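You operate a simulated robot arm through the tools that you are given. There is no shell and no other tool. Be economical: measure what you need, move in short steps, check, and stop when the job is done.

Carry out the task below with a simulated robot arm. There is one attempt and no reset: what you move stays moved.

TASK
Turn the eight-sided plate to its blue mark, lock it again, then drop the blue collar over its peg.
Fine: the lever of the turning plate goes to MOVE first and ends at HOLD; the mark stands at the white pointer; leave the other collars.
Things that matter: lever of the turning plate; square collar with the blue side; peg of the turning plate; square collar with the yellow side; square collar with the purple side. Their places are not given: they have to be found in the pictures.

It is judged by the outcome, as a careful person would: the job done as asked, and still so three seconds after it is handed in. It fails if anything else is knocked over, pushed out of place, dropped, spilled or broken.

THE ROBOT
A 6-joint arm with a two-finger parallel gripper, fixed in place. Base frame: the origin is at the foot of the arm, x ahead of it, y to its left, z up; the work surface is at about z = 0. Lengths are in m, angles in rad, forces in N, time in s.
With the tool pointing down near the work surface it reaches from about 0.16 to 0.42 m from the base axis. Its first joint turns from -1.152 to 1.152 rad. Payload 1.57 kg.
Tool frame: the origin (TCP) lies between the finger pads and is the grasp point; the fingertips stand 0.03 m ahead of it; z points along the fingers, y is the line along which they close. The gripper opens to 0.08 m. The fingers are 0.017 m wide and 0.012 m thick; the gripper's body (0.04 by 0.082 m) begins 0.08 m behind the TCP.
Orientation is that of the tool frame in the base frame, as a unit quaternion [x, y, z, w]. With the fingers straight down and closing along the base's y, the tool's x points along the base's -x, its y along +y and its z along -z.

THE INTERFACE
- The arm moves only by the tool step_arm. Its argument "deltas" is one flat list of numbers, 6 for each row, row after row: the shift along the tool's x, y, z in units of 50 mm (1.0 is 50 mm), then the turn, a rotation vector about the tool's x, y, z in units of 6 degrees (1.0 is 6 degrees). In form: [tx, ty, tz, wx, wy, wz, tx, ty, tz, wx, wy, wz, ...]. A call has 1 to 12 rows; each row shifts and turns the commanded pose from where the row before left it, along the tool's axes as they then stand. "jaw" is the gripper command, from -1 (fully open) to 1 (shut), values between in proportion, set as the call begins (left out, the last holds). A call with a number of a shift or a turn outside -1 to 1 is refused whole. A row lasts 0.2 s, in which the tool goes at most 0.05 m and 0.15 rad; a call with a longer step from one row to the next is refused whole, and so is a gripper value outside its range. A pose out of reach is approached as far as the arm can. The call stops where the force on the tool passes 50 N (or 10 N more than at its start, if that is more) or the arm is blocked; 0.2 s more then pass. The fingers move at their own pace (about 0.153 m/s each) and stop on an object; they squeeze with about 26 N. The grip force told is the motor's: it shows also when the fingers shut on nothing. Time passes only in rows, and 0.2 s behind the last, so rows that do not move let the fingers close. It gives the time, the measured TCP pose, the force on the tool (base axes), the opening and the grip force at its end, in the units of the frame above (readings bear some noise).
- Cameras (640 x 400 px; columns grow to the right, rows downward): "scene" is fixed at [0.035, -0.3176, 0.4302]; the picture's right is [0.92, -0.39, 0.00], its down [-0.20, -0.47, -0.86] and it looks along [0.34, 0.79, -0.52] (base axes); focal length 332 px, centre (320, 200). "wrist" rides on the gripper at [-0.032, 0, -0.078] in the tool frame; the picture's right is [0.00, -1.00, 0.00], its down [0.97, 0.00, -0.24] and it looks along [0.24, 0.00, 0.97] (tool axes); focal length 218 px, centre (320, 200).
- grab_frame(camera): a new picture of that camera. No time passes.
- measure_at(camera, pixels): for up to 12 pixels [column, row] of the newest picture of that camera ("zoom" is the newest enlarged one), the place [x, y, z] in the base frame of the surface seen there, good to about 0.002 m. No time passes.
- zoom(camera, box): a new picture of the part [left, top, right, bottom] of that camera's present view, enlarged. No time passes.
- sign_off(): hands the job in; it is judged then, once.

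Work in short steps. Measure before you move; look again where a grasp or a placing could have gone wrong, and mend it. You have 80 turns and 46 pictures in all, those below and enlarged ones among them. Open the gripper and draw the arm clear of the work before you hand the job in, unless the task says otherwise; then end with one line.

The tools are called after "Request:" as name(argument=value, ...) on one line, values as JSON. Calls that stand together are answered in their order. step_arm: Moves the arm, as the interface text tells. Its arguments: {"type":"object","properties":{"deltas":{"type":"array","items":{"type":"number"}},"jaw":{"type":"number"}},"required":["deltas"]} The other tools are called the same way: grab_frame (camera) takes a picture; measure_at (camera, pixels) gives the place of the surface under pixels of a picture; zoom (camera, box) takes an enlarged picture of a part of a camera's view; sign_off () hands the job in.

At the start:

```text
t: 0.0
tcp_pos: [0.2299, -0.0022, 0.2674]
tcp_rot: [0.001, 1.0, 0.001, 0.001]
contact_force: [0.2, -0.8, -0.1]
finger_gap: 0.08
finger_force: 0.0
```

scene: 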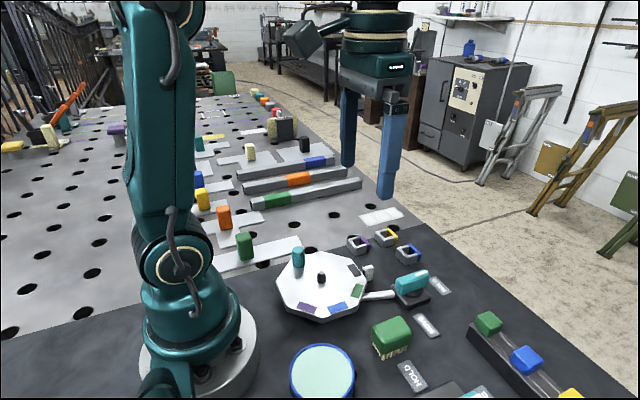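
wrist: 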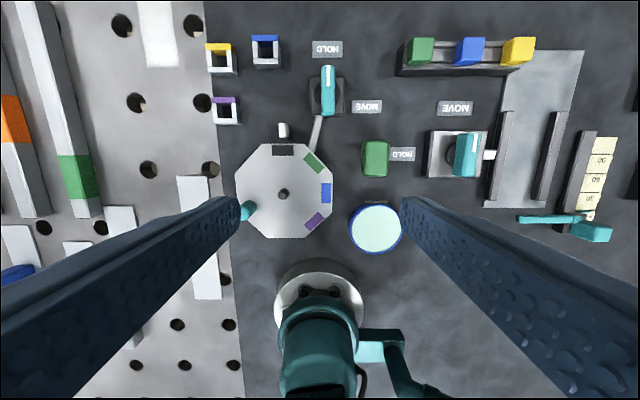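

I'll begin by enlarging the plate and lever region in both views.

Request:
zoom(camera="scene", box=[260, 210, 460, 335])

Request:
zoom(camera="wrist", box=[190, 20, 430, 250])

Request:
measure_at(camera="wrist", pixels=[[284, 193], [247, 210], [283, 130], [283, 151], [326, 193], [328, 75], [328, 108], [367, 107], [327, 49], [265, 40], [265, 62], [300, 193]])

Request:
measure_at(camera="scene", pixels=[[298, 249], [298, 262], [321, 276], [411, 278], [405, 292], [380, 295], [408, 253], [408, 245], [369, 270], [338, 308], [386, 235], [358, 243]])

```text
3.20 times, centred on (360, 272) of scene
```

zoom: 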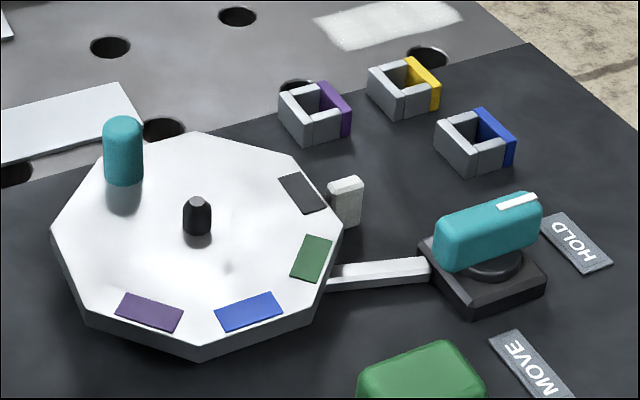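

```text
1.74 times, centred on (310, 135) of wrist
```

zoom: 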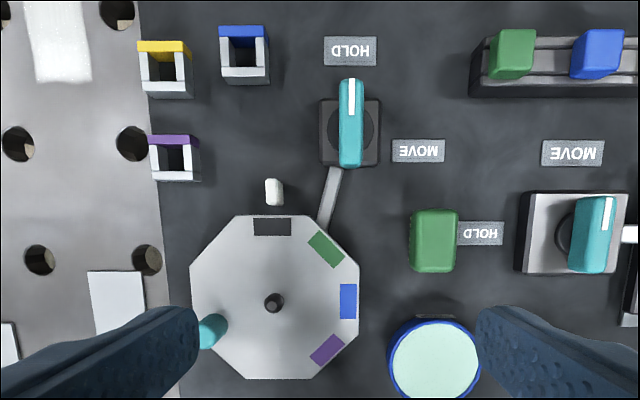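

```text
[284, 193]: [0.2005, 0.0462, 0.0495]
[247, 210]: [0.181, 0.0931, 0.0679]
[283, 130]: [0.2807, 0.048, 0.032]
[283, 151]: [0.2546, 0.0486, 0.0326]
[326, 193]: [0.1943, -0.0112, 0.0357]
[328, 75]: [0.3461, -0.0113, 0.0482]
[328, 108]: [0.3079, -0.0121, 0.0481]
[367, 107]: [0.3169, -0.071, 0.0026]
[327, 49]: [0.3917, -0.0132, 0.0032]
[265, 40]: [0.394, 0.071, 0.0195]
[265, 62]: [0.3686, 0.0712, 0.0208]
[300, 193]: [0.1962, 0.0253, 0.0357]
```

```text
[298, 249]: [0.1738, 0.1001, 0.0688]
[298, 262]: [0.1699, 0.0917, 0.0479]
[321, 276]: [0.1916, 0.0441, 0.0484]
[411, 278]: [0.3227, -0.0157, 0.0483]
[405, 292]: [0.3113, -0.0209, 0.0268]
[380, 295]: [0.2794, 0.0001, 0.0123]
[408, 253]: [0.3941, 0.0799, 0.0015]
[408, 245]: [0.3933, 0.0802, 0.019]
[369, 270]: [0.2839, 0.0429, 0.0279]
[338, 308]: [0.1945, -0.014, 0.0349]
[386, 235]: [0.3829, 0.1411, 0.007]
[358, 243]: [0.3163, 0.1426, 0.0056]
```

Next I measure the collar openings and both plate posts, to know which post the collar fits.

Request:
zoom(camera="scene", box=[340, 220, 430, 276])

Request:
zoom(camera="scene", box=[280, 235, 344, 291])

```text
7.11 times, centred on (385, 248) of scene
```

zoom: 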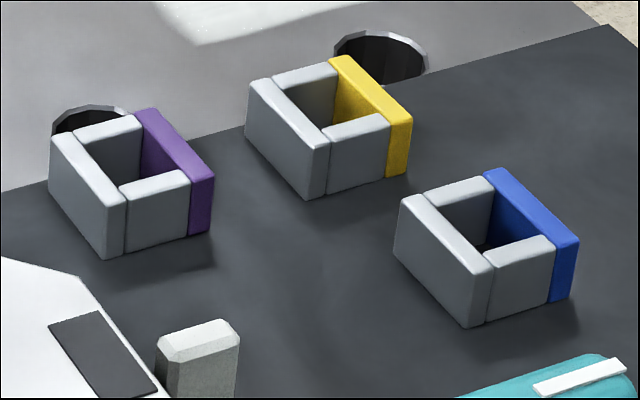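

```text
7.14 times, centred on (312, 263) of scene
```

zoom: 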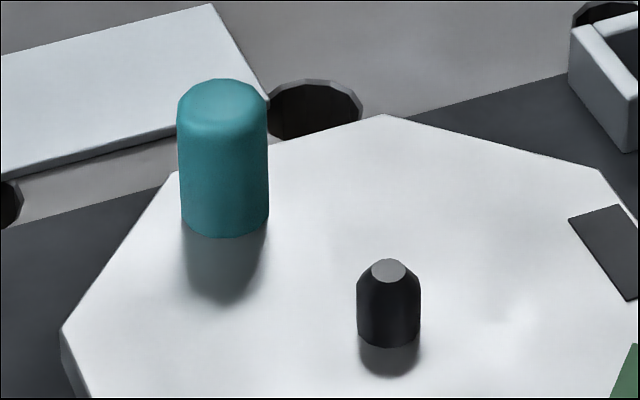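

Request:
zoom(camera="scene", box=[390, 237, 426, 271])

```text
11.76 times, centred on (408, 254) of scene
```

zoom: 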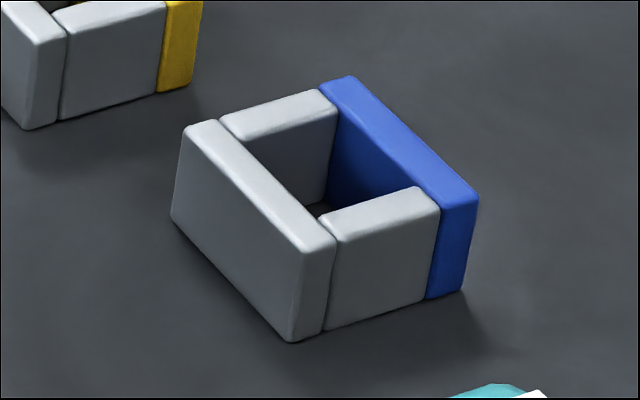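

Request:
measure_at(camera="zoom", pixels=[[195, 128], [222, 124], [328, 242], [310, 254], [338, 232], [430, 200], [326, 95], [235, 130], [345, 82], [470, 196], [440, 203], [328, 104]])

```text
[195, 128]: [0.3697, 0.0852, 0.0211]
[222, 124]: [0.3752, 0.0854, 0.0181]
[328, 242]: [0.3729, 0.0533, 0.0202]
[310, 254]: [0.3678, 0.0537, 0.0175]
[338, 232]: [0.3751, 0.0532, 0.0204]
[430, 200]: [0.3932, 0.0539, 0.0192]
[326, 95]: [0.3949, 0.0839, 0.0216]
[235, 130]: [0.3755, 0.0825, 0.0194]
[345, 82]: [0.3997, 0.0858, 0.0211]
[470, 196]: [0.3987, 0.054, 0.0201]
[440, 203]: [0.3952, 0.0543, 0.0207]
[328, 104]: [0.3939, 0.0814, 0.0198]
```

The collar's opening is about 0.020 m wide. The black centre peg (about 0.014 m) fits it and the teal post (about 0.021 m) does not, so the teal post is the turning handle. I move above the lever for a closer look.

Request:
step_arm(deltas=[-0.65, -0.07, 0.7, 0, 0, 0, -0.65, -0.08, 0.7, 0, 0, 0, -0.6, -0.07, 0.6, 0, 0, 0], jaw=0)

Request:
grab_frame(camera="wrist")

```text
t: 0.8
tcp_pos: [0.3219, -0.0134, 0.1666]
tcp_rot: [0.0, 1.0, 0.001, 0.002]
contact_force: [-0.6, 0.4, 0.1]
finger_gap: 0.0402
finger_force: 0.0
```

```text
38 pictures are left
```

wrist: 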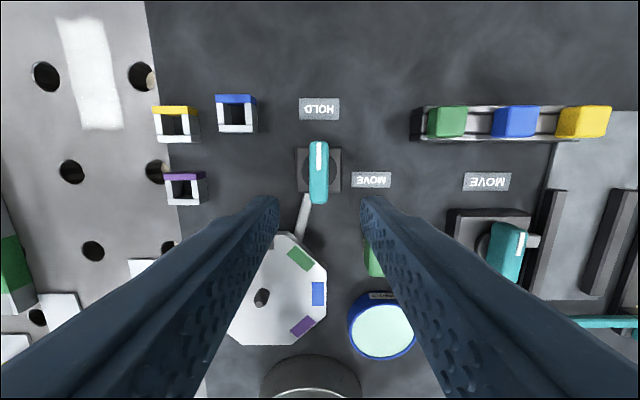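

Request:
measure_at(camera="wrist", pixels=[[318, 146], [318, 200], [311, 172], [326, 172], [298, 152], [298, 190], [339, 152], [339, 190], [374, 245], [250, 318], [262, 298], [306, 205]])

Request:
zoom(camera="scene", box=[360, 230, 460, 350])

```text
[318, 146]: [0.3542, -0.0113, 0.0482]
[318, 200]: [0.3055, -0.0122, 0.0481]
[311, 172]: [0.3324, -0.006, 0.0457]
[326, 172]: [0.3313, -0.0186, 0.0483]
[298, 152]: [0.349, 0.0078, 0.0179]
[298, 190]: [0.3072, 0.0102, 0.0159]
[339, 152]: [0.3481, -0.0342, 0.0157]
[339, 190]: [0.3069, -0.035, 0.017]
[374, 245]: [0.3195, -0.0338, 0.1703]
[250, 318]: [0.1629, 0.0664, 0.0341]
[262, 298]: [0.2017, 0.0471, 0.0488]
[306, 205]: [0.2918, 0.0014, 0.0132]
```

```text
3.33 times, centred on (410, 290) of scene
```

zoom: 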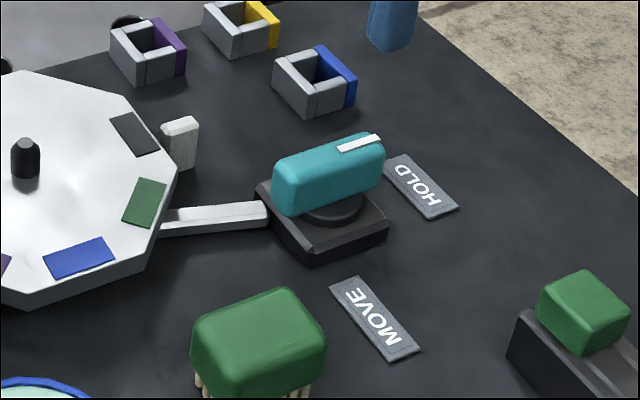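

The lever handle spans x 0.303–0.357 at y −0.012, with its top at z 0.048 and its pivot near (0.329, −0.012). I lower onto it and close.

Request:
step_arm(deltas=[-0.15, 0.02, 0.6, 0, 0, 0, 0, 0, 0.6, 0, 0, 0, 0, 0, 0.5, 0, 0, 0, 0, 0, 0.4, 0, 0, 0])

Request:
step_arm(deltas=[0, 0, 0, 0, 0, 0, 0, 0, 0, 0, 0, 0], jaw=1)

```text
t: 1.8
tcp_pos: [0.3318, -0.0106, 0.0615]
tcp_rot: [0.0, 1.0, 0.001, 0.001]
contact_force: [-0.2, 0.4, -0.2]
finger_gap: 0.0401
finger_force: 0.1
```

```text
t: 2.4
tcp_pos: [0.3321, -0.0118, 0.0607]
tcp_rot: [0.0, 1.0, -0.001, 0.002]
contact_force: [2.8, -19.1, -12.1]
finger_gap: 0.0179
finger_force: 33.1
```

The handle is gripped. I turn it clockwise seen from above (+tool z) towards MOVE, a few rows first.

Request:
step_arm(deltas=[0, -0.02, 0, 0, 0, 1, 0, -0.006, 0, 0, 0, 1, 0, -0.006, 0, 0, 0, 1, 0, -0.006, 0, 0, 0, 1])

```text
t: 3.4
tcp_pos: [0.3314, -0.0129, 0.0619]
tcp_rot: [0.209, 0.978, 0.001, -0.001]
contact_force: [-14.2, -0.8, 1.3]
finger_gap: 0.0181
finger_force: 32.1
```

It turns freely. I continue to 90°.

Request:
step_arm(deltas=[0, -0.006, 0, 0, 0, 1, 0, -0.006, 0, 0, 0, 1, 0, -0.006, 0, 0, 0, 1, 0, -0.006, 0, 0, 0, 1, 0, -0.006, 0, 0, 0, 1, 0, -0.006, 0, 0, 0, 1, 0, -0.006, 0, 0, 0, 1, 0, -0.006, 0, 0, 0, 1, 0, -0.006, 0, 0, 0, 1, 0, -0.006, 0, 0, 0, 1, 0, -0.006, 0, 0, 0, 1])

Request:
zoom(camera="scene", box=[260, 210, 460, 335])

```text
t: 5.8
tcp_pos: [0.3303, -0.0148, 0.0614]
tcp_rot: [0.708, 0.706, 0.0, -0.002]
contact_force: [-13.0, 15.2, -16.7]
finger_gap: 0.0179
finger_force: 32.4
```

```text
3.20 times, centred on (360, 272) of scene
```

zoom: 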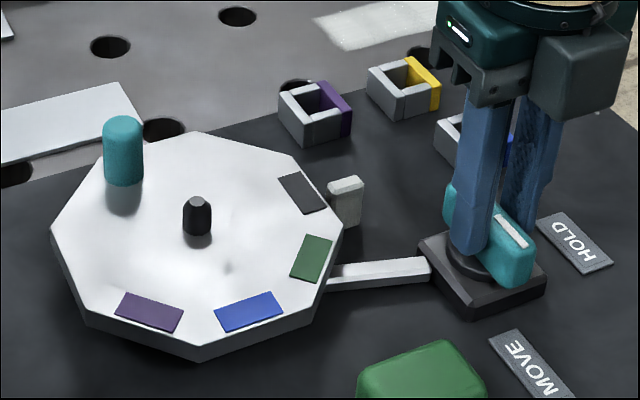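

The handle now lies along y, towards MOVE. I release it, rise and check.

Request:
step_arm(deltas=[0, 0, 0, 0, 0, 0, 0, 0, 0, 0, 0, 0, 0, 0, -0.5, 0, 0, 0, 0, 0, -0.8, 0, 0, 0, 0, 0, -0.8, 0, 0, 0], jaw=0)

Request:
zoom(camera="scene", box=[260, 210, 460, 335])

```text
t: 7.0
tcp_pos: [0.3263, -0.0139, 0.1681]
tcp_rot: [0.707, 0.707, 0.001, -0.001]
contact_force: [-0.5, -0.1, 0.6]
finger_gap: 0.0402
finger_force: 0.0
```

```text
3.20 times, centred on (360, 272) of scene
```

zoom: 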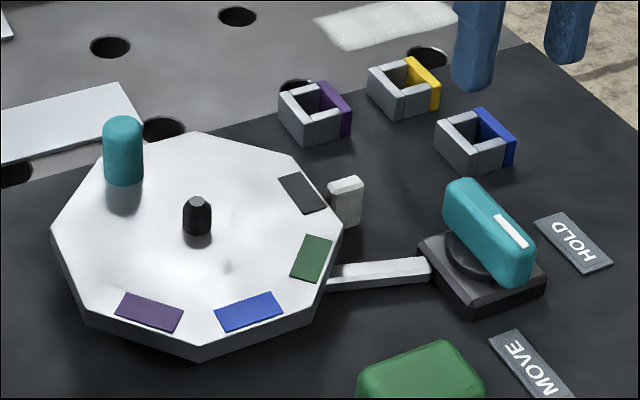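

Request:
measure_at(camera="zoom", pixels=[[457, 188], [520, 260], [500, 222], [520, 242], [480, 205]])

Request:
measure_at(camera="scene", pixels=[[298, 246], [295, 262], [301, 262], [298, 266], [321, 281], [318, 279], [324, 279]])

Request:
grab_frame(camera="wrist")

```text
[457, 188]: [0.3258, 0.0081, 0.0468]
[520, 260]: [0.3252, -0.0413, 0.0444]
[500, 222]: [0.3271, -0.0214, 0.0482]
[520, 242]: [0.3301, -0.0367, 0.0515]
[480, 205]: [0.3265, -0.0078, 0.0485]
```

```text
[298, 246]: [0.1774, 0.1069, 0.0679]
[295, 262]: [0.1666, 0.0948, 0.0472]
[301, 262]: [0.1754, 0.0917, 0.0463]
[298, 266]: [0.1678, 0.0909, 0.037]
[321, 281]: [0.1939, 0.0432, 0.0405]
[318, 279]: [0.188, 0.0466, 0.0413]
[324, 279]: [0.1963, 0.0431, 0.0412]
```

```text
34 pictures are left
```

wrist: 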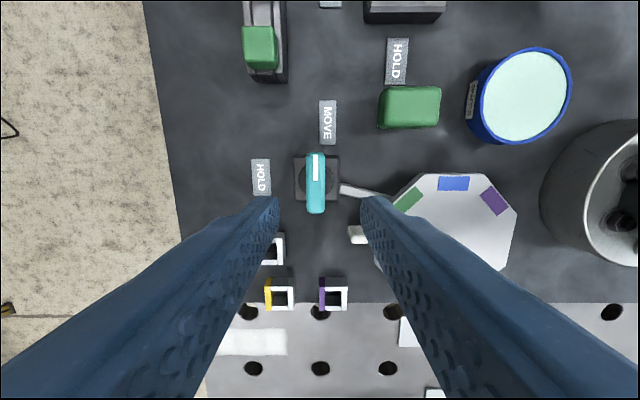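

The lever points at MOVE (handle ends at x 0.326, y 0.008 to −0.041). The teal handle is near (0.1745, 0.1025) and the plate centre near (0.197, 0.0495). The handle's end place is close to the base, so I go over it with the jaws tangential and tilted 20° outward.

Request:
step_arm(deltas=[0.55, -0.746, 0, 0, 0, 0, 0.55, -0.746, 0, 0, 0, 0, 0.55, -0.746, 0, 0, 0, 0, 0.55, -0.746, 0, 0, 0, 0, 0, 0, 0, 0, 0, -0.958, 0, 0, 0, 0, 0, -0.958, 0, 0, 0, 0, 0, -0.958, 0, 0, 0, 0, 0, -0.958, 0, 0, 0, 0, 0.833, 0, 0, 0, 0, 0, 0.833, 0, 0, 0, 0, 0, 0.833, 0, 0, 0, 0, 0, 0.833, 0], jaw=-0.25)

Request:
grab_frame(camera="wrist")

```text
t: 9.6
tcp_pos: [0.1797, 0.0944, 0.1673]
tcp_rot: [0.544, 0.821, 0.097, -0.144]
contact_force: [0.1, -0.4, 0.1]
finger_gap: 0.0501
finger_force: 0.1
```

```text
33 pictures are left
```

wrist: 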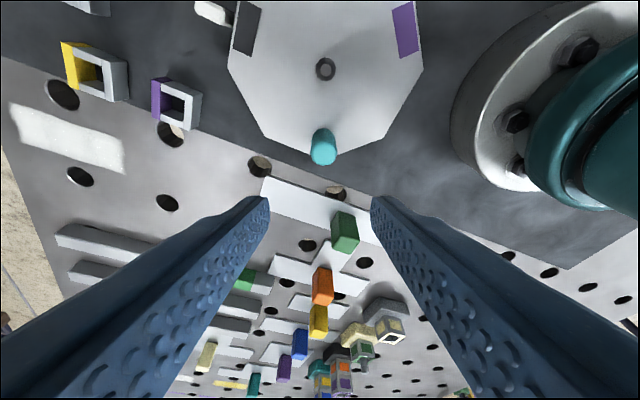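

Request:
measure_at(camera="wrist", pixels=[[323, 157], [323, 140], [313, 148], [334, 148], [326, 70], [318, 70], [334, 70], [283, 143], [372, 143], [345, 232]])

```text
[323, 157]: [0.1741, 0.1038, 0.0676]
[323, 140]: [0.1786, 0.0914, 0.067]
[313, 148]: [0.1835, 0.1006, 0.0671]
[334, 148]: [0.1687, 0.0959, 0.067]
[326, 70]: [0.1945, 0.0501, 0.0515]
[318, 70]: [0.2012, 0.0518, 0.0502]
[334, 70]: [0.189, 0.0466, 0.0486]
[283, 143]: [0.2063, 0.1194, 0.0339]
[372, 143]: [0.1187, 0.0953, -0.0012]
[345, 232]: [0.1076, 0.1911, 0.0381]
```

The handle's top is at about (0.1755, 0.0995) and the peg at (0.195, 0.0495), both near the jaws' mid-plane. I lower straight down over the handle, then close on it.

Request:
step_arm(deltas=[-0.16, -0.05, 0.44, 0, 0, 0, -0.16, 0, 0.44, 0, 0, 0, -0.16, 0, 0.44, 0, 0, 0, -0.16, 0, 0.44, 0, 0, 0])

Request:
step_arm(deltas=[0, 0, 0, 0, 0, 0, 0, 0, 0, 0, 0, 0], jaw=1)

Request:
zoom(camera="scene", box=[220, 180, 420, 330])

```text
t: 10.6
tcp_pos: [0.1769, 0.0946, 0.0739]
tcp_rot: [0.543, 0.822, 0.097, -0.144]
contact_force: [0.2, -0.9, -0.4]
finger_gap: 0.05
finger_force: 0.1
```

```text
t: 11.2
tcp_pos: [0.1781, 0.0935, 0.0739]
tcp_rot: [0.544, 0.821, 0.096, -0.145]
contact_force: [-6.3, -3.6, -6.2]
finger_gap: 0.0214
finger_force: 34.8
```

```text
2.67 times, centred on (320, 255) of scene
```

zoom: 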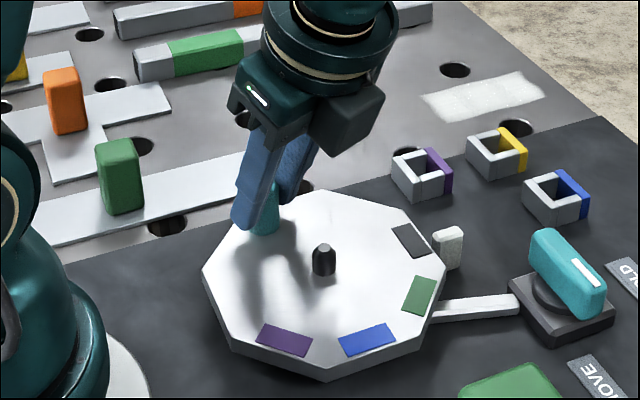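

The handle is gripped (gap 0.0214 m). I turn the plate counter-clockwise about its centre, 18° first.

Request:
step_arm(deltas=[-0.0016, -0.099, -0.0006, 0.342, 0, -0.94, -0.0016, -0.099, -0.0006, 0.342, 0, -0.94, -0.0016, -0.099, -0.0006, 0.342, 0, -0.94])

Request:
zoom(camera="scene", box=[220, 180, 420, 330])

```text
t: 12.0
tcp_pos: [0.1651, 0.0858, 0.0729]
tcp_rot: [0.407, 0.897, 0.074, -0.158]
contact_force: [-5.9, 8.7, 20.2]
finger_gap: 0.0216
finger_force: 34.6
```

```text
2.67 times, centred on (320, 255) of scene
```

zoom: 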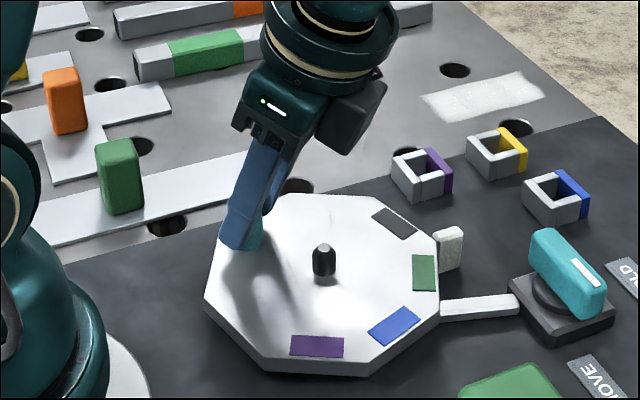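

The plate turns with the arm. I continue with 36° more.

Request:
step_arm(deltas=[-0.0016, -0.099, -0.0006, 0.342, 0, -0.94, -0.0016, -0.099, -0.0006, 0.342, 0, -0.94, -0.0016, -0.099, -0.0006, 0.342, 0, -0.94, -0.0016, -0.099, -0.0006, 0.342, 0, -0.94, -0.0016, -0.099, -0.0006, 0.342, 0, -0.94, -0.0016, -0.099, -0.0006, 0.342, 0, -0.94])

```text
t: 13.4
tcp_pos: [0.1488, 0.0606, 0.0739]
tcp_rot: [0.111, 0.979, 0.022, -0.17]
contact_force: [4.3, 0.6, 19.1]
finger_gap: 0.0215
finger_force: 34.7
```

Request:
step_arm(deltas=[-0.0016, -0.099, -0.0006, 0.342, 0, -0.94, -0.0016, -0.099, -0.0006, 0.342, 0, -0.94, -0.0016, -0.099, -0.0006, 0.342, 0, -0.94, -0.0016, -0.099, -0.0006, 0.342, 0, -0.94, -0.0016, -0.099, -0.0006, 0.342, 0, -0.94])

Request:
zoom(camera="scene", box=[220, 180, 420, 330])

Request:
grab_frame(camera="wrist")

```text
t: 14.6
tcp_pos: [0.1502, 0.0357, 0.073]
tcp_rot: [-0.146, 0.975, -0.025, -0.169]
contact_force: [6.0, -0.1, -7.6]
finger_gap: 0.0214
finger_force: 34.7
```

```text
2.67 times, centred on (320, 255) of scene
```

zoom: 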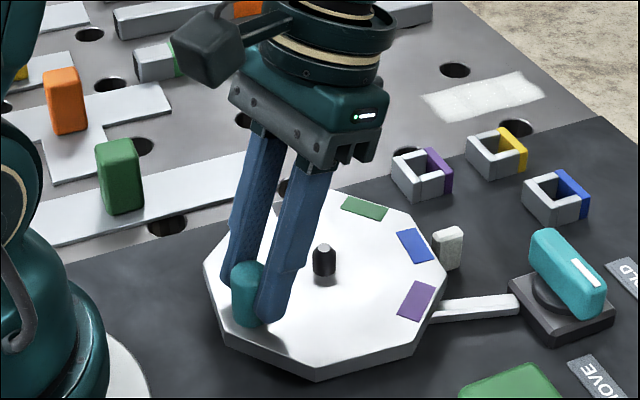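

```text
29 pictures are left
```

wrist: 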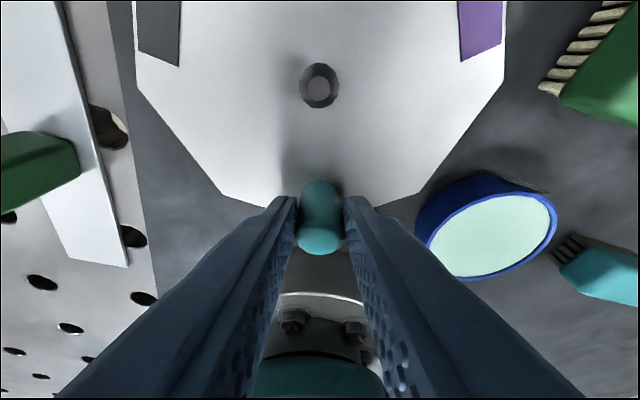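

About 86° turned. I measure the blue mark against the pointer and the plate's edges for the last few degrees.

Request:
zoom(camera="scene", box=[340, 245, 404, 285])

```text
10.00 times, centred on (372, 265) of scene
```

zoom: 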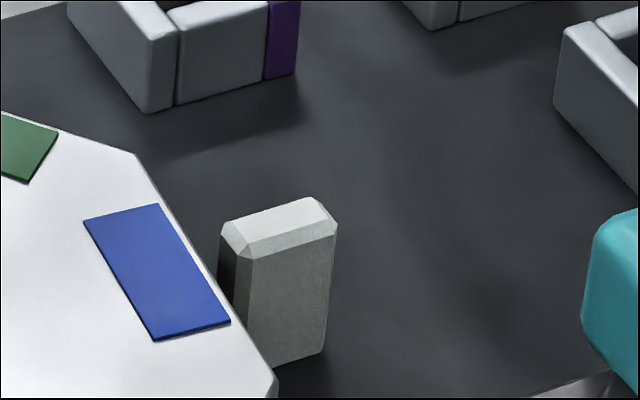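

Request:
measure_at(camera="zoom", pixels=[[88, 221], [155, 207], [226, 321], [156, 337], [156, 272], [230, 234], [322, 212], [280, 224], [250, 250], [318, 235], [136, 157], [272, 380]])

```text
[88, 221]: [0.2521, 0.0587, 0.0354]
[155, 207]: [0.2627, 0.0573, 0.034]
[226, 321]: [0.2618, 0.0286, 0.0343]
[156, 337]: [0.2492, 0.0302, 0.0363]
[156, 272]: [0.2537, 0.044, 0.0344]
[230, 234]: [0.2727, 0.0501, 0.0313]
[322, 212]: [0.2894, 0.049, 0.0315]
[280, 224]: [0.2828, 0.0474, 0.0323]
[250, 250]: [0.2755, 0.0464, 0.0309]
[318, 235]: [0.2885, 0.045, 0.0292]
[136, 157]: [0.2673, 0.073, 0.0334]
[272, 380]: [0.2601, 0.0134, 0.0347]
```

The blue mark is still about 5° short of the pointer. I turn 5° more.

Request:
step_arm(deltas=[-0.0016, -0.083, -0.0006, 0.285, 0, -0.783, 0, 0, 0, 0, 0, 0])

Request:
zoom(camera="scene", box=[340, 245, 404, 285])

```text
t: 15.2
tcp_pos: [0.1507, 0.032, 0.0728]
tcp_rot: [-0.189, 0.967, -0.032, -0.168]
contact_force: [14.1, 6.0, -5.0]
finger_gap: 0.0216
finger_force: 34.5
```

```text
10.00 times, centred on (372, 265) of scene
```

zoom: 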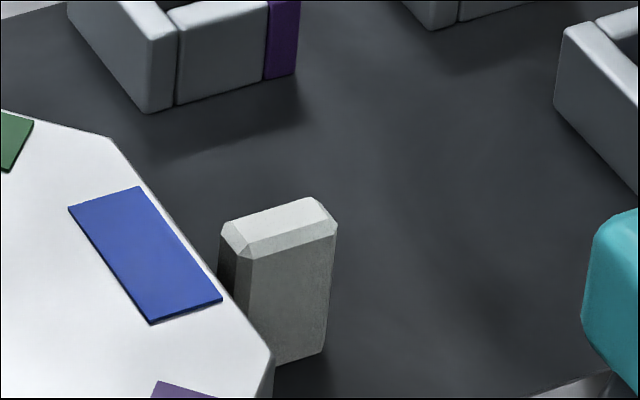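

Request:
measure_at(camera="zoom", pixels=[[72, 208], [136, 190], [217, 299], [152, 319], [144, 254], [110, 139], [266, 352], [104, 198], [185, 309], [100, 250], [180, 250]])

```text
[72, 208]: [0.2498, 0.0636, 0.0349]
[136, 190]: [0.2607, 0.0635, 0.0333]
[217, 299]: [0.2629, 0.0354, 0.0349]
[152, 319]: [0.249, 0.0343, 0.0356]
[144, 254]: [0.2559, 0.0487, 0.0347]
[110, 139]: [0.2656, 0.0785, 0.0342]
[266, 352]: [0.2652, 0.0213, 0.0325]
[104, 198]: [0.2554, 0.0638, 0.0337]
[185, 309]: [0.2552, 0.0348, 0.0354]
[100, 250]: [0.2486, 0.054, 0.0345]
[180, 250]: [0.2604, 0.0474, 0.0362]
```

The mark is now square to the pointer (blue centre y 0.049, edge tilt about 0.4°). I release and back out along the fingers, then check.

Request:
step_arm(deltas=[0, 0, 0, 0, 0, 0, 0, 0, 0, 0, 0, 0, 0, 0, -0.5, 0, 0, 0, 0, 0, -0.8, 0, 0, 0, 0, 0, -0.8, 0, 0, 0], jaw=0)

Request:
zoom(camera="scene", box=[340, 245, 404, 285])

```text
t: 16.4
tcp_pos: [0.1843, 0.0462, 0.1743]
tcp_rot: [-0.188, 0.967, -0.032, -0.168]
contact_force: [-0.3, -0.4, -0.9]
finger_gap: 0.0401
finger_force: 0.1
```

```text
10.00 times, centred on (372, 265) of scene
```

zoom: 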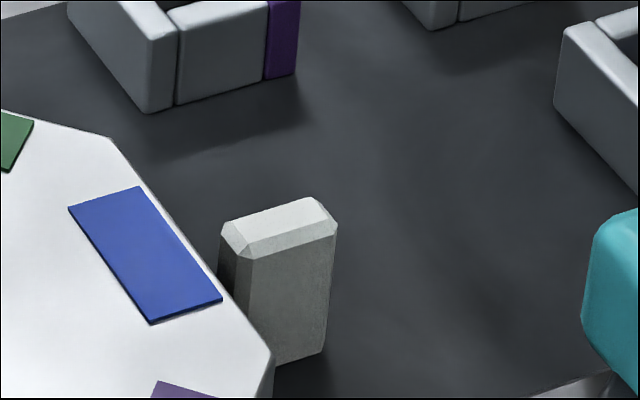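

The mark stays. I untilt and turn the jaws back to closing along x for the lever.

Request:
step_arm(deltas=[0, 0, 0, 0, -0.833, 0, 0, 0, 0, 0, -0.833, 0, 0, 0, 0, 0, -0.833, 0, 0, 0, 0, 0, -0.833, 0, 0, 0, 0, 0, 0, 1, 0, 0, 0, 0, 0, 1, 0, 0, 0, 0, 0, 1, 0, 0, 0, 0, 0, 1, 0, 0, 0, 0, 0, 1, 0, 0, 0, 0, 0, 1, 0, 0, 0, 0, 0, 1, 0, 0, 0, 0, 0, 1])

Request:
step_arm(deltas=[0, 0, 0, 0, 0, 1, 0, 0, 0, 0, 0, 1, 0, 0, 0, 0, 0, 1, 0, 0, 0, 0, 0, 1, 0, 0, 0, 0, 0, 1, 0, 0, 0, 0, 0, 1, 0, 0, 0, 0, 0, 1, 0, 0, 0, 0, 0, 1, 0, 0, 0, 0, 0, 1, 0, 0, 0, 0, 0, 1, 0, 0, 0, 0, 0, 0.68])

```text
t: 19.0
tcp_pos: [0.1838, 0.0454, 0.1707]
tcp_rot: [0.225, 0.974, 0.001, 0.002]
contact_force: [-0.3, 0.0, 0.3]
finger_gap: 0.0401
finger_force: 0.0
```

```text
t: 21.4
tcp_pos: [0.184, 0.0473, 0.1716]
tcp_rot: [0.708, 0.706, 0.001, 0.0]
contact_force: [-0.3, -0.2, -0.7]
finger_gap: 0.0399
finger_force: 0.0
```

Request:
step_arm(deltas=[-0.304, 0.717, 0, 0, 0, 0, -0.304, 0.717, 0, 0, 0, 0, -0.304, 0.717, 0, 0, 0, 0, -0.304, 0.717, 0, 0, 0, 0, 0, 0, 0, 0, 0, 0])

Request:
grab_frame(camera="wrist")

Request:
measure_at(camera="wrist", pixels=[[316, 155], [316, 207], [309, 185], [323, 185]])

```text
t: 22.6
tcp_pos: [0.3262, -0.0121, 0.1732]
tcp_rot: [0.707, 0.707, 0.001, 0.0]
contact_force: [0.0, 0.8, 0.0]
finger_gap: 0.0402
finger_force: 0.1
```

```text
25 pictures are left
```

wrist: 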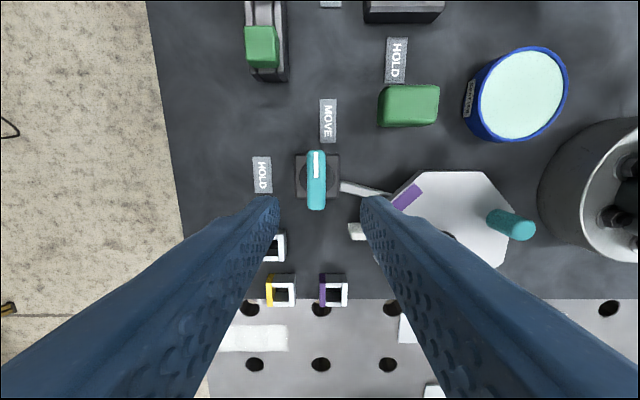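

```text
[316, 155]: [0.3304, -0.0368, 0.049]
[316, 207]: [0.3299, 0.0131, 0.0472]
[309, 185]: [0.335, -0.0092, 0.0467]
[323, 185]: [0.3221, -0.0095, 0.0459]
```

The handle is centred at about x 0.329, y −0.013. I descend, grip it and turn it 90° counter-clockwise back to HOLD.

Request:
step_arm(deltas=[-0.02, 0.05, 0.6, 0, 0, 0, 0, 0, 0.6, 0, 0, 0, 0, 0, 0.6, 0, 0, 0, 0, 0, 0.43, 0, 0, 0])

Request:
step_arm(deltas=[0, 0, 0, 0, 0, 0, 0, 0, 0, 0, 0, 0], jaw=1)

Request:
step_arm(deltas=[0, 0, 0, 0, 0, -1, 0, 0, 0, 0, 0, -1, 0, 0, 0, 0, 0, -1, 0, 0, 0, 0, 0, -1])

```text
t: 23.6
tcp_pos: [0.3311, -0.0161, 0.0591]
tcp_rot: [0.708, 0.706, 0.002, 0.001]
contact_force: [0.0, 0.6, -0.3]
finger_gap: 0.0399
finger_force: 0.2
```

```text
t: 24.2
tcp_pos: [0.33, -0.0169, 0.0583]
tcp_rot: [0.707, 0.707, 0.0, -0.001]
contact_force: [-3.5, -0.2, -1.8]
finger_gap: 0.0177
finger_force: 32.2
```

```text
t: 25.2
tcp_pos: [0.3319, -0.0155, 0.0603]
tcp_rot: [0.544, 0.839, 0.003, 0.003]
contact_force: [18.2, 14.5, -18.6]
finger_gap: 0.0178
finger_force: 33.4
```

Request:
step_arm(deltas=[0, 0.02, 0, 0, 0, -1, 0, 0.006, 0, 0, 0, -1, 0, 0.006, 0, 0, 0, -1, 0, 0.006, 0, 0, 0, -1, 0, 0.006, 0, 0, 0, -1, 0, 0.006, 0, 0, 0, -1, 0, 0.006, 0, 0, 0, -1, 0, 0.006, 0, 0, 0, -1, 0, 0.006, 0, 0, 0, -1, 0, 0.006, 0, 0, 0, -1, 0, 0.006, 0, 0, 0, -1, 0, 0, 0, 0, 0, 0])

Request:
step_arm(deltas=[0, 0, 0, 0, 0, 0, 0, 0, 0, 0, 0, 0, 0, 0, -0.5, 0, 0, 0, 0, 0, -0.8, 0, 0, 0, 0, 0, -0.9, 0, 0, 0], jaw=0)

Request:
grab_frame(camera="wrist")

Request:
zoom(camera="scene", box=[260, 210, 460, 335])

```text
t: 27.8
tcp_pos: [0.3339, -0.012, 0.061]
tcp_rot: [0.0, 1.0, 0.002, 0.001]
contact_force: [7.0, 23.2, -2.7]
finger_gap: 0.018
finger_force: 32.5
```

```text
t: 29.0
tcp_pos: [0.3287, -0.0152, 0.171]
tcp_rot: [0.002, 1.0, 0.001, 0.001]
contact_force: [-0.1, 1.1, 0.3]
finger_gap: 0.0396
finger_force: 0.0
```

```text
24 pictures are left
```

wrist: 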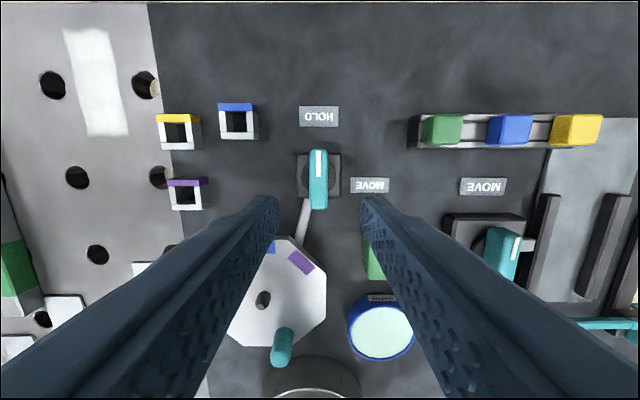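

```text
3.20 times, centred on (360, 272) of scene
```

zoom: 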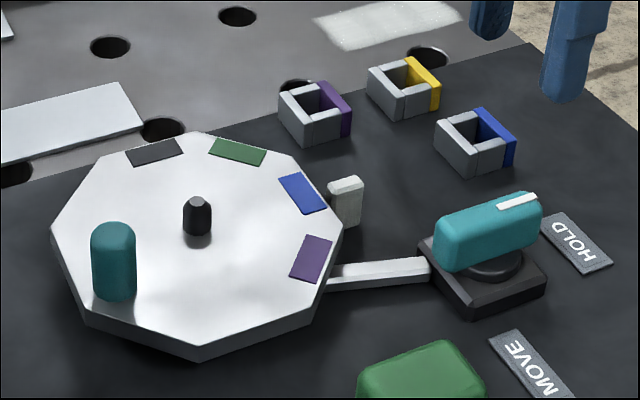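

The lever is back at HOLD and the blue mark is at the pointer. Now I measure the blue collar and the gap to the yellow one.

Request:
measure_at(camera="wrist", pixels=[[220, 107], [251, 107], [221, 136], [256, 136], [159, 118], [194, 118], [162, 146], [198, 146], [220, 124], [251, 124]])

```text
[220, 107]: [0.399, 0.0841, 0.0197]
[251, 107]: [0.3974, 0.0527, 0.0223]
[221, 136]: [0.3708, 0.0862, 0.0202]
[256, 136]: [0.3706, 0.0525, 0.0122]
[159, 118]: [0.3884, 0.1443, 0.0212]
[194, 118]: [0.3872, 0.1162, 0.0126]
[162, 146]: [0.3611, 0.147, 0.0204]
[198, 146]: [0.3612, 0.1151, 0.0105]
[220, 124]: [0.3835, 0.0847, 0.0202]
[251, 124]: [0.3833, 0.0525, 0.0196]
```

The blue collar is centred near (0.3845, 0.069) with 28 mm to the yellow one, so the jaws can close along y. I move above it.

Request:
step_arm(deltas=[-0.372, 0.561, 0, 0, 0, 0, -0.372, 0.561, 0, 0, 0, 0, -0.372, 0.561, 0, 0, 0, 0, 0, 0, 0.7, 0, 0, 0, 0, 0, 0.7, 0, 0, 0, 0, 0, 0, 0, 0, 0], jaw=-0.22)

Request:
grab_frame(camera="wrist")

```text
t: 30.4
tcp_pos: [0.3742, 0.06, 0.1005]
tcp_rot: [0.001, 1.0, 0.001, 0.002]
contact_force: [-0.1, 0.2, -0.8]
finger_gap: 0.0489
finger_force: 0.0
out of reach, approached as far as the arm can: row 3
```

```text
22 pictures are left
```

wrist: 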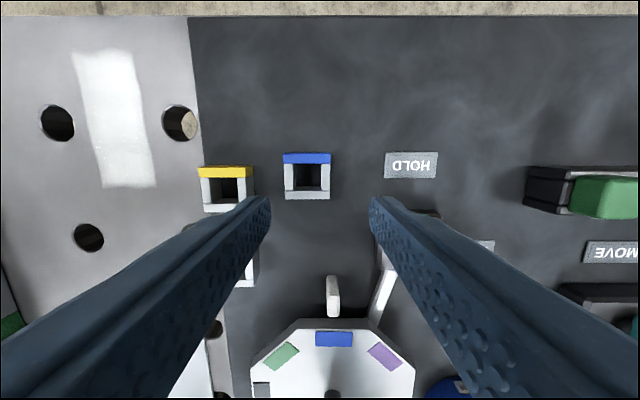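

Reach at height was short by about 1 cm. At this lower height I re-measure the collar and correct.

Request:
measure_at(camera="wrist", pixels=[[286, 158], [328, 158], [288, 195], [328, 195], [286, 178], [328, 178], [307, 155], [307, 194], [247, 172], [322, 337]])

Request:
step_arm(deltas=[-0.206, 0.18, 0, 0, 0, 0, 0, 0, 0.2, 0, 0, 0, 0, 0, 0, 0, 0, 0])

```text
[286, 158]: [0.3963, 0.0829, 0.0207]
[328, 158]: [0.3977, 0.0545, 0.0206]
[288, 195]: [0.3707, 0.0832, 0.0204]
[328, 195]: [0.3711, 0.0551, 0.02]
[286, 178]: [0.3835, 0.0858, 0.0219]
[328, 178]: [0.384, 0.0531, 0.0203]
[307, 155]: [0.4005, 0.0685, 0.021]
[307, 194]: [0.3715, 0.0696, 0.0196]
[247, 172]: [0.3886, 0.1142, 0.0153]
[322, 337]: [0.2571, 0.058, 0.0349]
```

```text
t: 31.2
tcp_pos: [0.3862, 0.0691, 0.0892]
tcp_rot: [0.0, 1.0, 0.001, 0.001]
contact_force: [0.3, 0.3, 0.2]
finger_gap: 0.0488
finger_force: 0.0
```

The TCP is within 2 mm of the collar's centre (0.3845, 0.069). I descend to grasp height and close.

Request:
step_arm(deltas=[0.03, 0, 0.5, 0, 0, 0, 0, 0, 0.4, 0, 0, 0, 0, 0, 0.16, 0, 0, 0])

Request:
step_arm(deltas=[0, 0, 0, 0, 0, 0, 0, 0, 0, 0, 0, 0], jaw=1)

Request:
step_arm(deltas=[0, 0, -0.5, 0, 0, 0, 0, 0, -0.7, 0, 0, 0, 0, 0, 0, 0, 0, 0])

Request:
grab_frame(camera="wrist")

```text
t: 32.0
tcp_pos: [0.3844, 0.0681, 0.0364]
tcp_rot: [0.0, 1.0, 0.0, 0.001]
contact_force: [0.3, 0.2, -1.0]
finger_gap: 0.0486
finger_force: 0.0
```

```text
t: 32.6
tcp_pos: [0.3857, 0.0695, 0.0357]
tcp_rot: [0.001, 1.0, 0.001, 0.001]
contact_force: [-0.1, -0.9, 0.0]
finger_gap: 0.0333
finger_force: 26.7
```

```text
t: 33.4
tcp_pos: [0.3877, 0.0709, 0.1002]
tcp_rot: [0.001, 1.0, 0.0, 0.002]
contact_force: [0.5, 0.4, 0.1]
finger_gap: 0.0001
finger_force: 21.9
```

```text
21 pictures are left
```

wrist: 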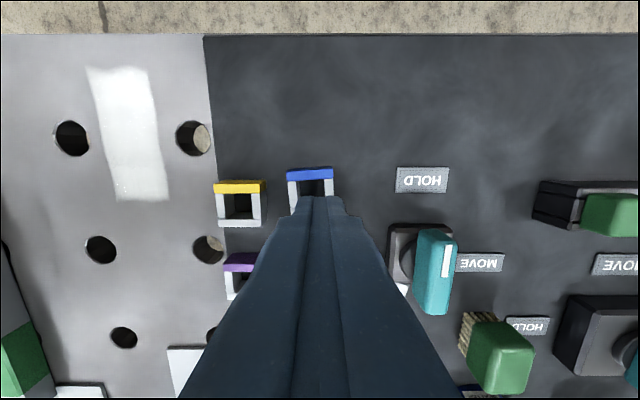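

The collar slipped out of the jaws. I look at how it stands now.

Request:
step_arm(deltas=[0, 0, 0, 0, 0, 0, 0, 0, 0, 0, 0, 0], jaw=-0.22)

Request:
zoom(camera="scene", box=[340, 205, 440, 276])

Request:
grab_frame(camera="wrist")

```text
t: 34.0
tcp_pos: [0.3861, 0.0699, 0.0987]
tcp_rot: [0.001, 1.0, 0.001, 0.001]
contact_force: [-1.0, -0.5, 0.2]
finger_gap: 0.0489
finger_force: 0.0
```

```text
5.63 times, centred on (390, 240) of scene
```

zoom: 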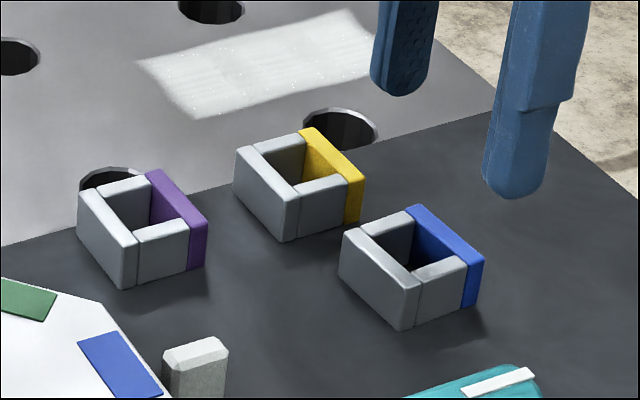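

```text
19 pictures are left
```

wrist: 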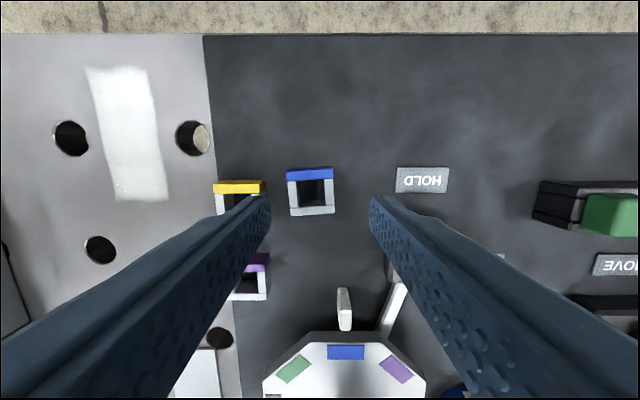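

The collar is upright and has barely moved. I measure it again and retry lower, with a slow lift.

Request:
measure_at(camera="wrist", pixels=[[289, 173], [331, 173], [292, 211], [333, 211], [311, 172], [311, 211], [289, 192], [333, 192]])

```text
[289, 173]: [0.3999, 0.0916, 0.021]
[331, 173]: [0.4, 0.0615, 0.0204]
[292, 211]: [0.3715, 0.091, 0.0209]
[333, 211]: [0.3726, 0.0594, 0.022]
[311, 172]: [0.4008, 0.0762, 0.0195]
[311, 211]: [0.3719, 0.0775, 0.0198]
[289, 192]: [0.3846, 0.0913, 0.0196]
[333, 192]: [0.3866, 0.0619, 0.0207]
```

The collar now sits at (0.3855, 0.0765), about 7 mm nearer the yellow one. I turn the jaws to close along x, on the two full walls and away from the neighbours.

Request:
step_arm(deltas=[0, 0.06, 0, 0, 0, 1, 0, 0, 0, 0, 0, 1, 0, 0, 0, 0, 0, 1, 0, 0, 0, 0, 0, 1, 0, 0, 0, 0, 0, 1, 0, 0, 0, 0, 0, 1, 0, 0, 0, 0, 0, 1, 0, 0, 0, 0, 0, 1, 0, 0, 0, 0, 0, 1, 0, 0, 0, 0, 0, 1, 0, 0, 0, 0, 0, 1, 0, 0, 0, 0, 0, 1])

Request:
step_arm(deltas=[0, 0, 0, 0, 0, 1, 0, 0, 0, 0, 0, 1, 0, 0, 0, 0, 0, 1, 0, 0, 0, 0, 0, 0])

Request:
grab_frame(camera="wrist")

```text
t: 36.6
tcp_pos: [0.3861, 0.0728, 0.095]
tcp_rot: [0.589, 0.808, 0.001, 0.0]
contact_force: [-0.1, -0.5, -0.4]
finger_gap: 0.0487
finger_force: 0.0
```

```text
t: 37.6
tcp_pos: [0.3859, 0.0727, 0.0967]
tcp_rot: [0.708, 0.706, 0.002, 0.0]
contact_force: [0.0, 0.5, -0.2]
finger_gap: 0.0486
finger_force: 0.1
```

```text
18 pictures are left
```

wrist: 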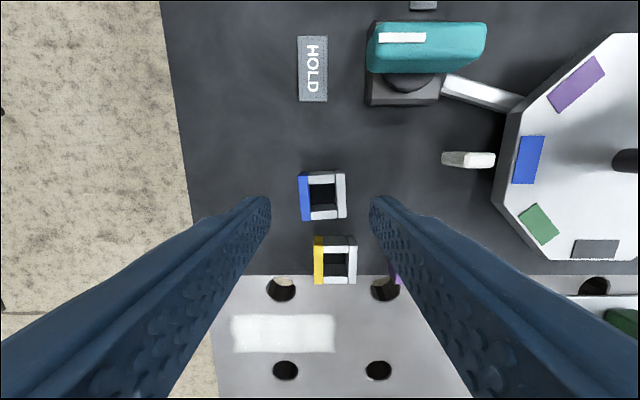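

Request:
measure_at(camera="wrist", pixels=[[301, 180], [304, 216], [342, 176], [343, 214], [304, 197], [343, 196], [323, 174], [323, 216], [335, 239]])

```text
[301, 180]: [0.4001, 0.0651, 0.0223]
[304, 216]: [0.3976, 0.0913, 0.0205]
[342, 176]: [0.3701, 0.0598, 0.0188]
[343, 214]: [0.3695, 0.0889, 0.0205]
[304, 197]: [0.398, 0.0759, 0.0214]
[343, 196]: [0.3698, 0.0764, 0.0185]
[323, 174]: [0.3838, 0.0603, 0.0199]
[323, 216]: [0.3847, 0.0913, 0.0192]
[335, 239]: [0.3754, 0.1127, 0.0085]
```

The collar is at (0.3845, 0.076). I shift 3 mm in y, descend to z 0.033 and close.

Request:
step_arm(deltas=[0.06, -0.02, 0.5, 0, 0, 0, 0, 0, 0.5, 0, 0, 0, 0, 0, 0.25, 0, 0, 0, 0, 0, 0, 0, 0, 0])

Request:
step_arm(deltas=[0, 0, 0, 0, 0, 0, 0, 0, 0, 0, 0, 0, 0, 0, 0, 0, 0, 0], jaw=1)

Request:
zoom(camera="scene", box=[340, 190, 460, 276])

```text
t: 38.6
tcp_pos: [0.3857, 0.0754, 0.0334]
tcp_rot: [0.708, 0.707, 0.002, 0.0]
contact_force: [-0.6, 0.4, 0.3]
finger_gap: 0.0488
finger_force: 0.0
```

```text
t: 39.4
tcp_pos: [0.3861, 0.0754, 0.0343]
tcp_rot: [0.708, 0.706, 0.001, 0.0]
contact_force: [0.6, -1.1, -1.2]
finger_gap: 0.0333
finger_force: 26.4
```

```text
4.65 times, centred on (400, 233) of scene
```

zoom: 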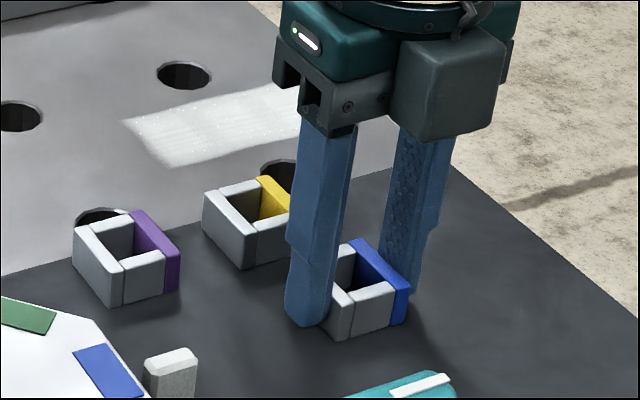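

Gripped on both walls. I lift slowly and watch the gap.

Request:
step_arm(deltas=[0, 0, -0.1, 0, 0, 0, 0, 0, -0.15, 0, 0, 0, 0, 0, -0.2, 0, 0, 0, 0, 0, 0, 0, 0, 0])

```text
t: 40.4
tcp_pos: [0.3856, 0.0767, 0.0568]
tcp_rot: [0.708, 0.706, 0.002, 0.001]
contact_force: [-0.2, -0.7, -1.2]
finger_gap: 0.0333
finger_force: 25.8
```

Held so far. I lift further at the same slow pace and check.

Request:
step_arm(deltas=[0, 0, -0.2, 0, 0, 0, 0, 0, -0.2, 0, 0, 0, 0, 0, -0.2, 0, 0, 0, 0, 0, -0.2, 0, 0, 0, 0, 0, -0.2, 0, 0, 0, 0, 0, 0, 0, 0, 0])

Request:
zoom(camera="scene", box=[340, 160, 460, 276])

```text
t: 41.8
tcp_pos: [0.3844, 0.0754, 0.1075]
tcp_rot: [0.708, 0.706, 0.002, 0.001]
contact_force: [-0.4, 0.6, -1.5]
finger_gap: 0.0337
finger_force: 26.3
```

```text
3.45 times, centred on (400, 218) of scene
```

zoom: 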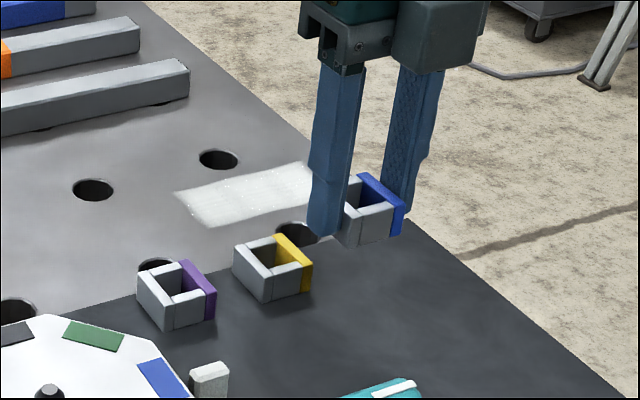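

Held and level. I carry it slowly over the peg at about (0.195, 0.049).

Request:
step_arm(deltas=[-0.02, -0.15, 0, 0, 0, 0, -0.04, -0.3, 0, 0, 0, 0, -0.05, -0.365, 0, 0, 0, 0, -0.05, -0.365, 0, 0, 0, 0, -0.05, -0.365, 0, 0, 0, 0, -0.05, -0.365, 0, 0, 0, 0, -0.05, -0.365, 0, 0, 0, 0, -0.05, -0.365, 0, 0, 0, 0, -0.05, -0.365, 0, 0, 0, 0, -0.05, -0.365, 0, 0, 0, 0, -0.04, -0.3, 0, 0, 0, 0, -0.02, -0.12, 0, 0, 0, 0])

Request:
grab_frame(camera="wrist")

Request:
zoom(camera="scene", box=[260, 190, 390, 330])

```text
t: 44.4
tcp_pos: [0.1959, 0.0507, 0.1049]
tcp_rot: [0.707, 0.707, 0.001, 0.001]
contact_force: [0.2, 0.5, -1.4]
finger_gap: 0.0334
finger_force: 25.8
```

```text
15 pictures are left
```

wrist: 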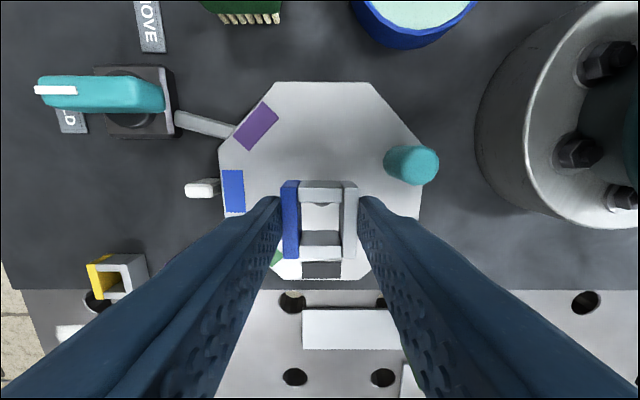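

```text
2.86 times, centred on (325, 260) of scene
```

zoom: 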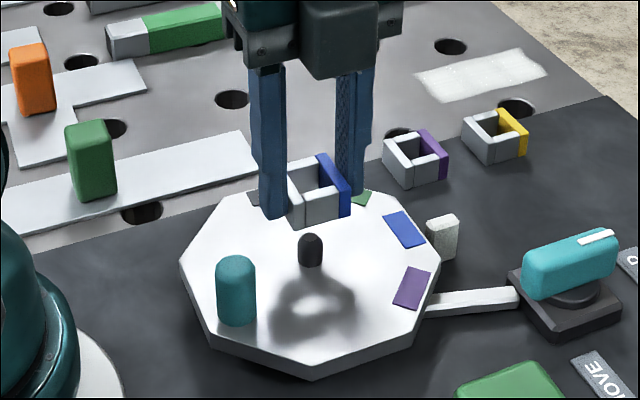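

I measure the held collar's walls and the peg to fine-align.

Request:
measure_at(camera="wrist", pixels=[[284, 185], [286, 250], [354, 186], [354, 250], [320, 184], [320, 240], [345, 215], [296, 215]])

Request:
zoom(camera="scene", box=[301, 252, 341, 296])

Request:
measure_at(camera="zoom", pixels=[[320, 140], [320, 160], [320, 200], [290, 200], [350, 200], [320, 230], [275, 200], [365, 200]])

```text
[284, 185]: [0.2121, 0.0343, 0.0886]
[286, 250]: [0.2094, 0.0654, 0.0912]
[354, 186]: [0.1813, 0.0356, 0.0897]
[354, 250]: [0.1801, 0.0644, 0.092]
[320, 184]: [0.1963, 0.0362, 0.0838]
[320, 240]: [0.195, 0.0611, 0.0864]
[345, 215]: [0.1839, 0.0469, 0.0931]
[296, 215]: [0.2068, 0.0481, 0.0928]
```

```text
9.09 times, centred on (321, 274) of scene
```

zoom: 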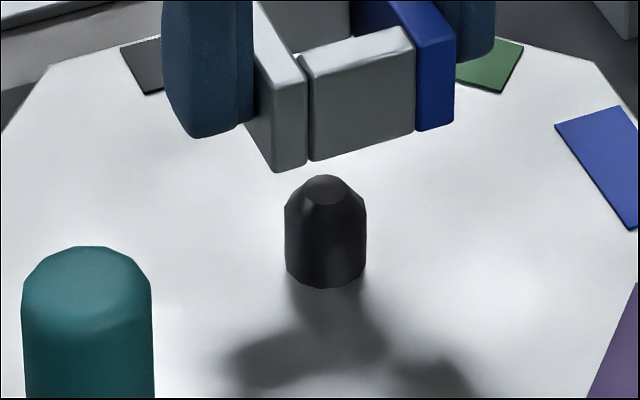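

```text
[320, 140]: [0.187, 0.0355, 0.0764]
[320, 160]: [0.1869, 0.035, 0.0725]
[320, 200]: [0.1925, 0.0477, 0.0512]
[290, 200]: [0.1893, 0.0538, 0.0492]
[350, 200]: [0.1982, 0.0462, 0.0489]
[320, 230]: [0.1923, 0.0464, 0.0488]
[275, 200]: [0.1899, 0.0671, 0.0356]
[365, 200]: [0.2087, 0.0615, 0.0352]
```

Request:
measure_at(camera="zoom", pixels=[[326, 190], [326, 182], [326, 198], [335, 190], [317, 190], [326, 250], [326, 260], [326, 270], [322, 255], [330, 255], [326, 284]])

```text
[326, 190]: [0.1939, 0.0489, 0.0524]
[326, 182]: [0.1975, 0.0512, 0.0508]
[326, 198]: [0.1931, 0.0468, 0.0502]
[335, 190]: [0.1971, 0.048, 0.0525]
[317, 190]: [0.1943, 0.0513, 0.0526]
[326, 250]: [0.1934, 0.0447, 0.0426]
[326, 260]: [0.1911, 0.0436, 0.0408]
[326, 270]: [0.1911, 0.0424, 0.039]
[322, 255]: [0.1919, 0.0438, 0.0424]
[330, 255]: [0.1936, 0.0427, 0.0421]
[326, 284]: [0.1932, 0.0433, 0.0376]
```

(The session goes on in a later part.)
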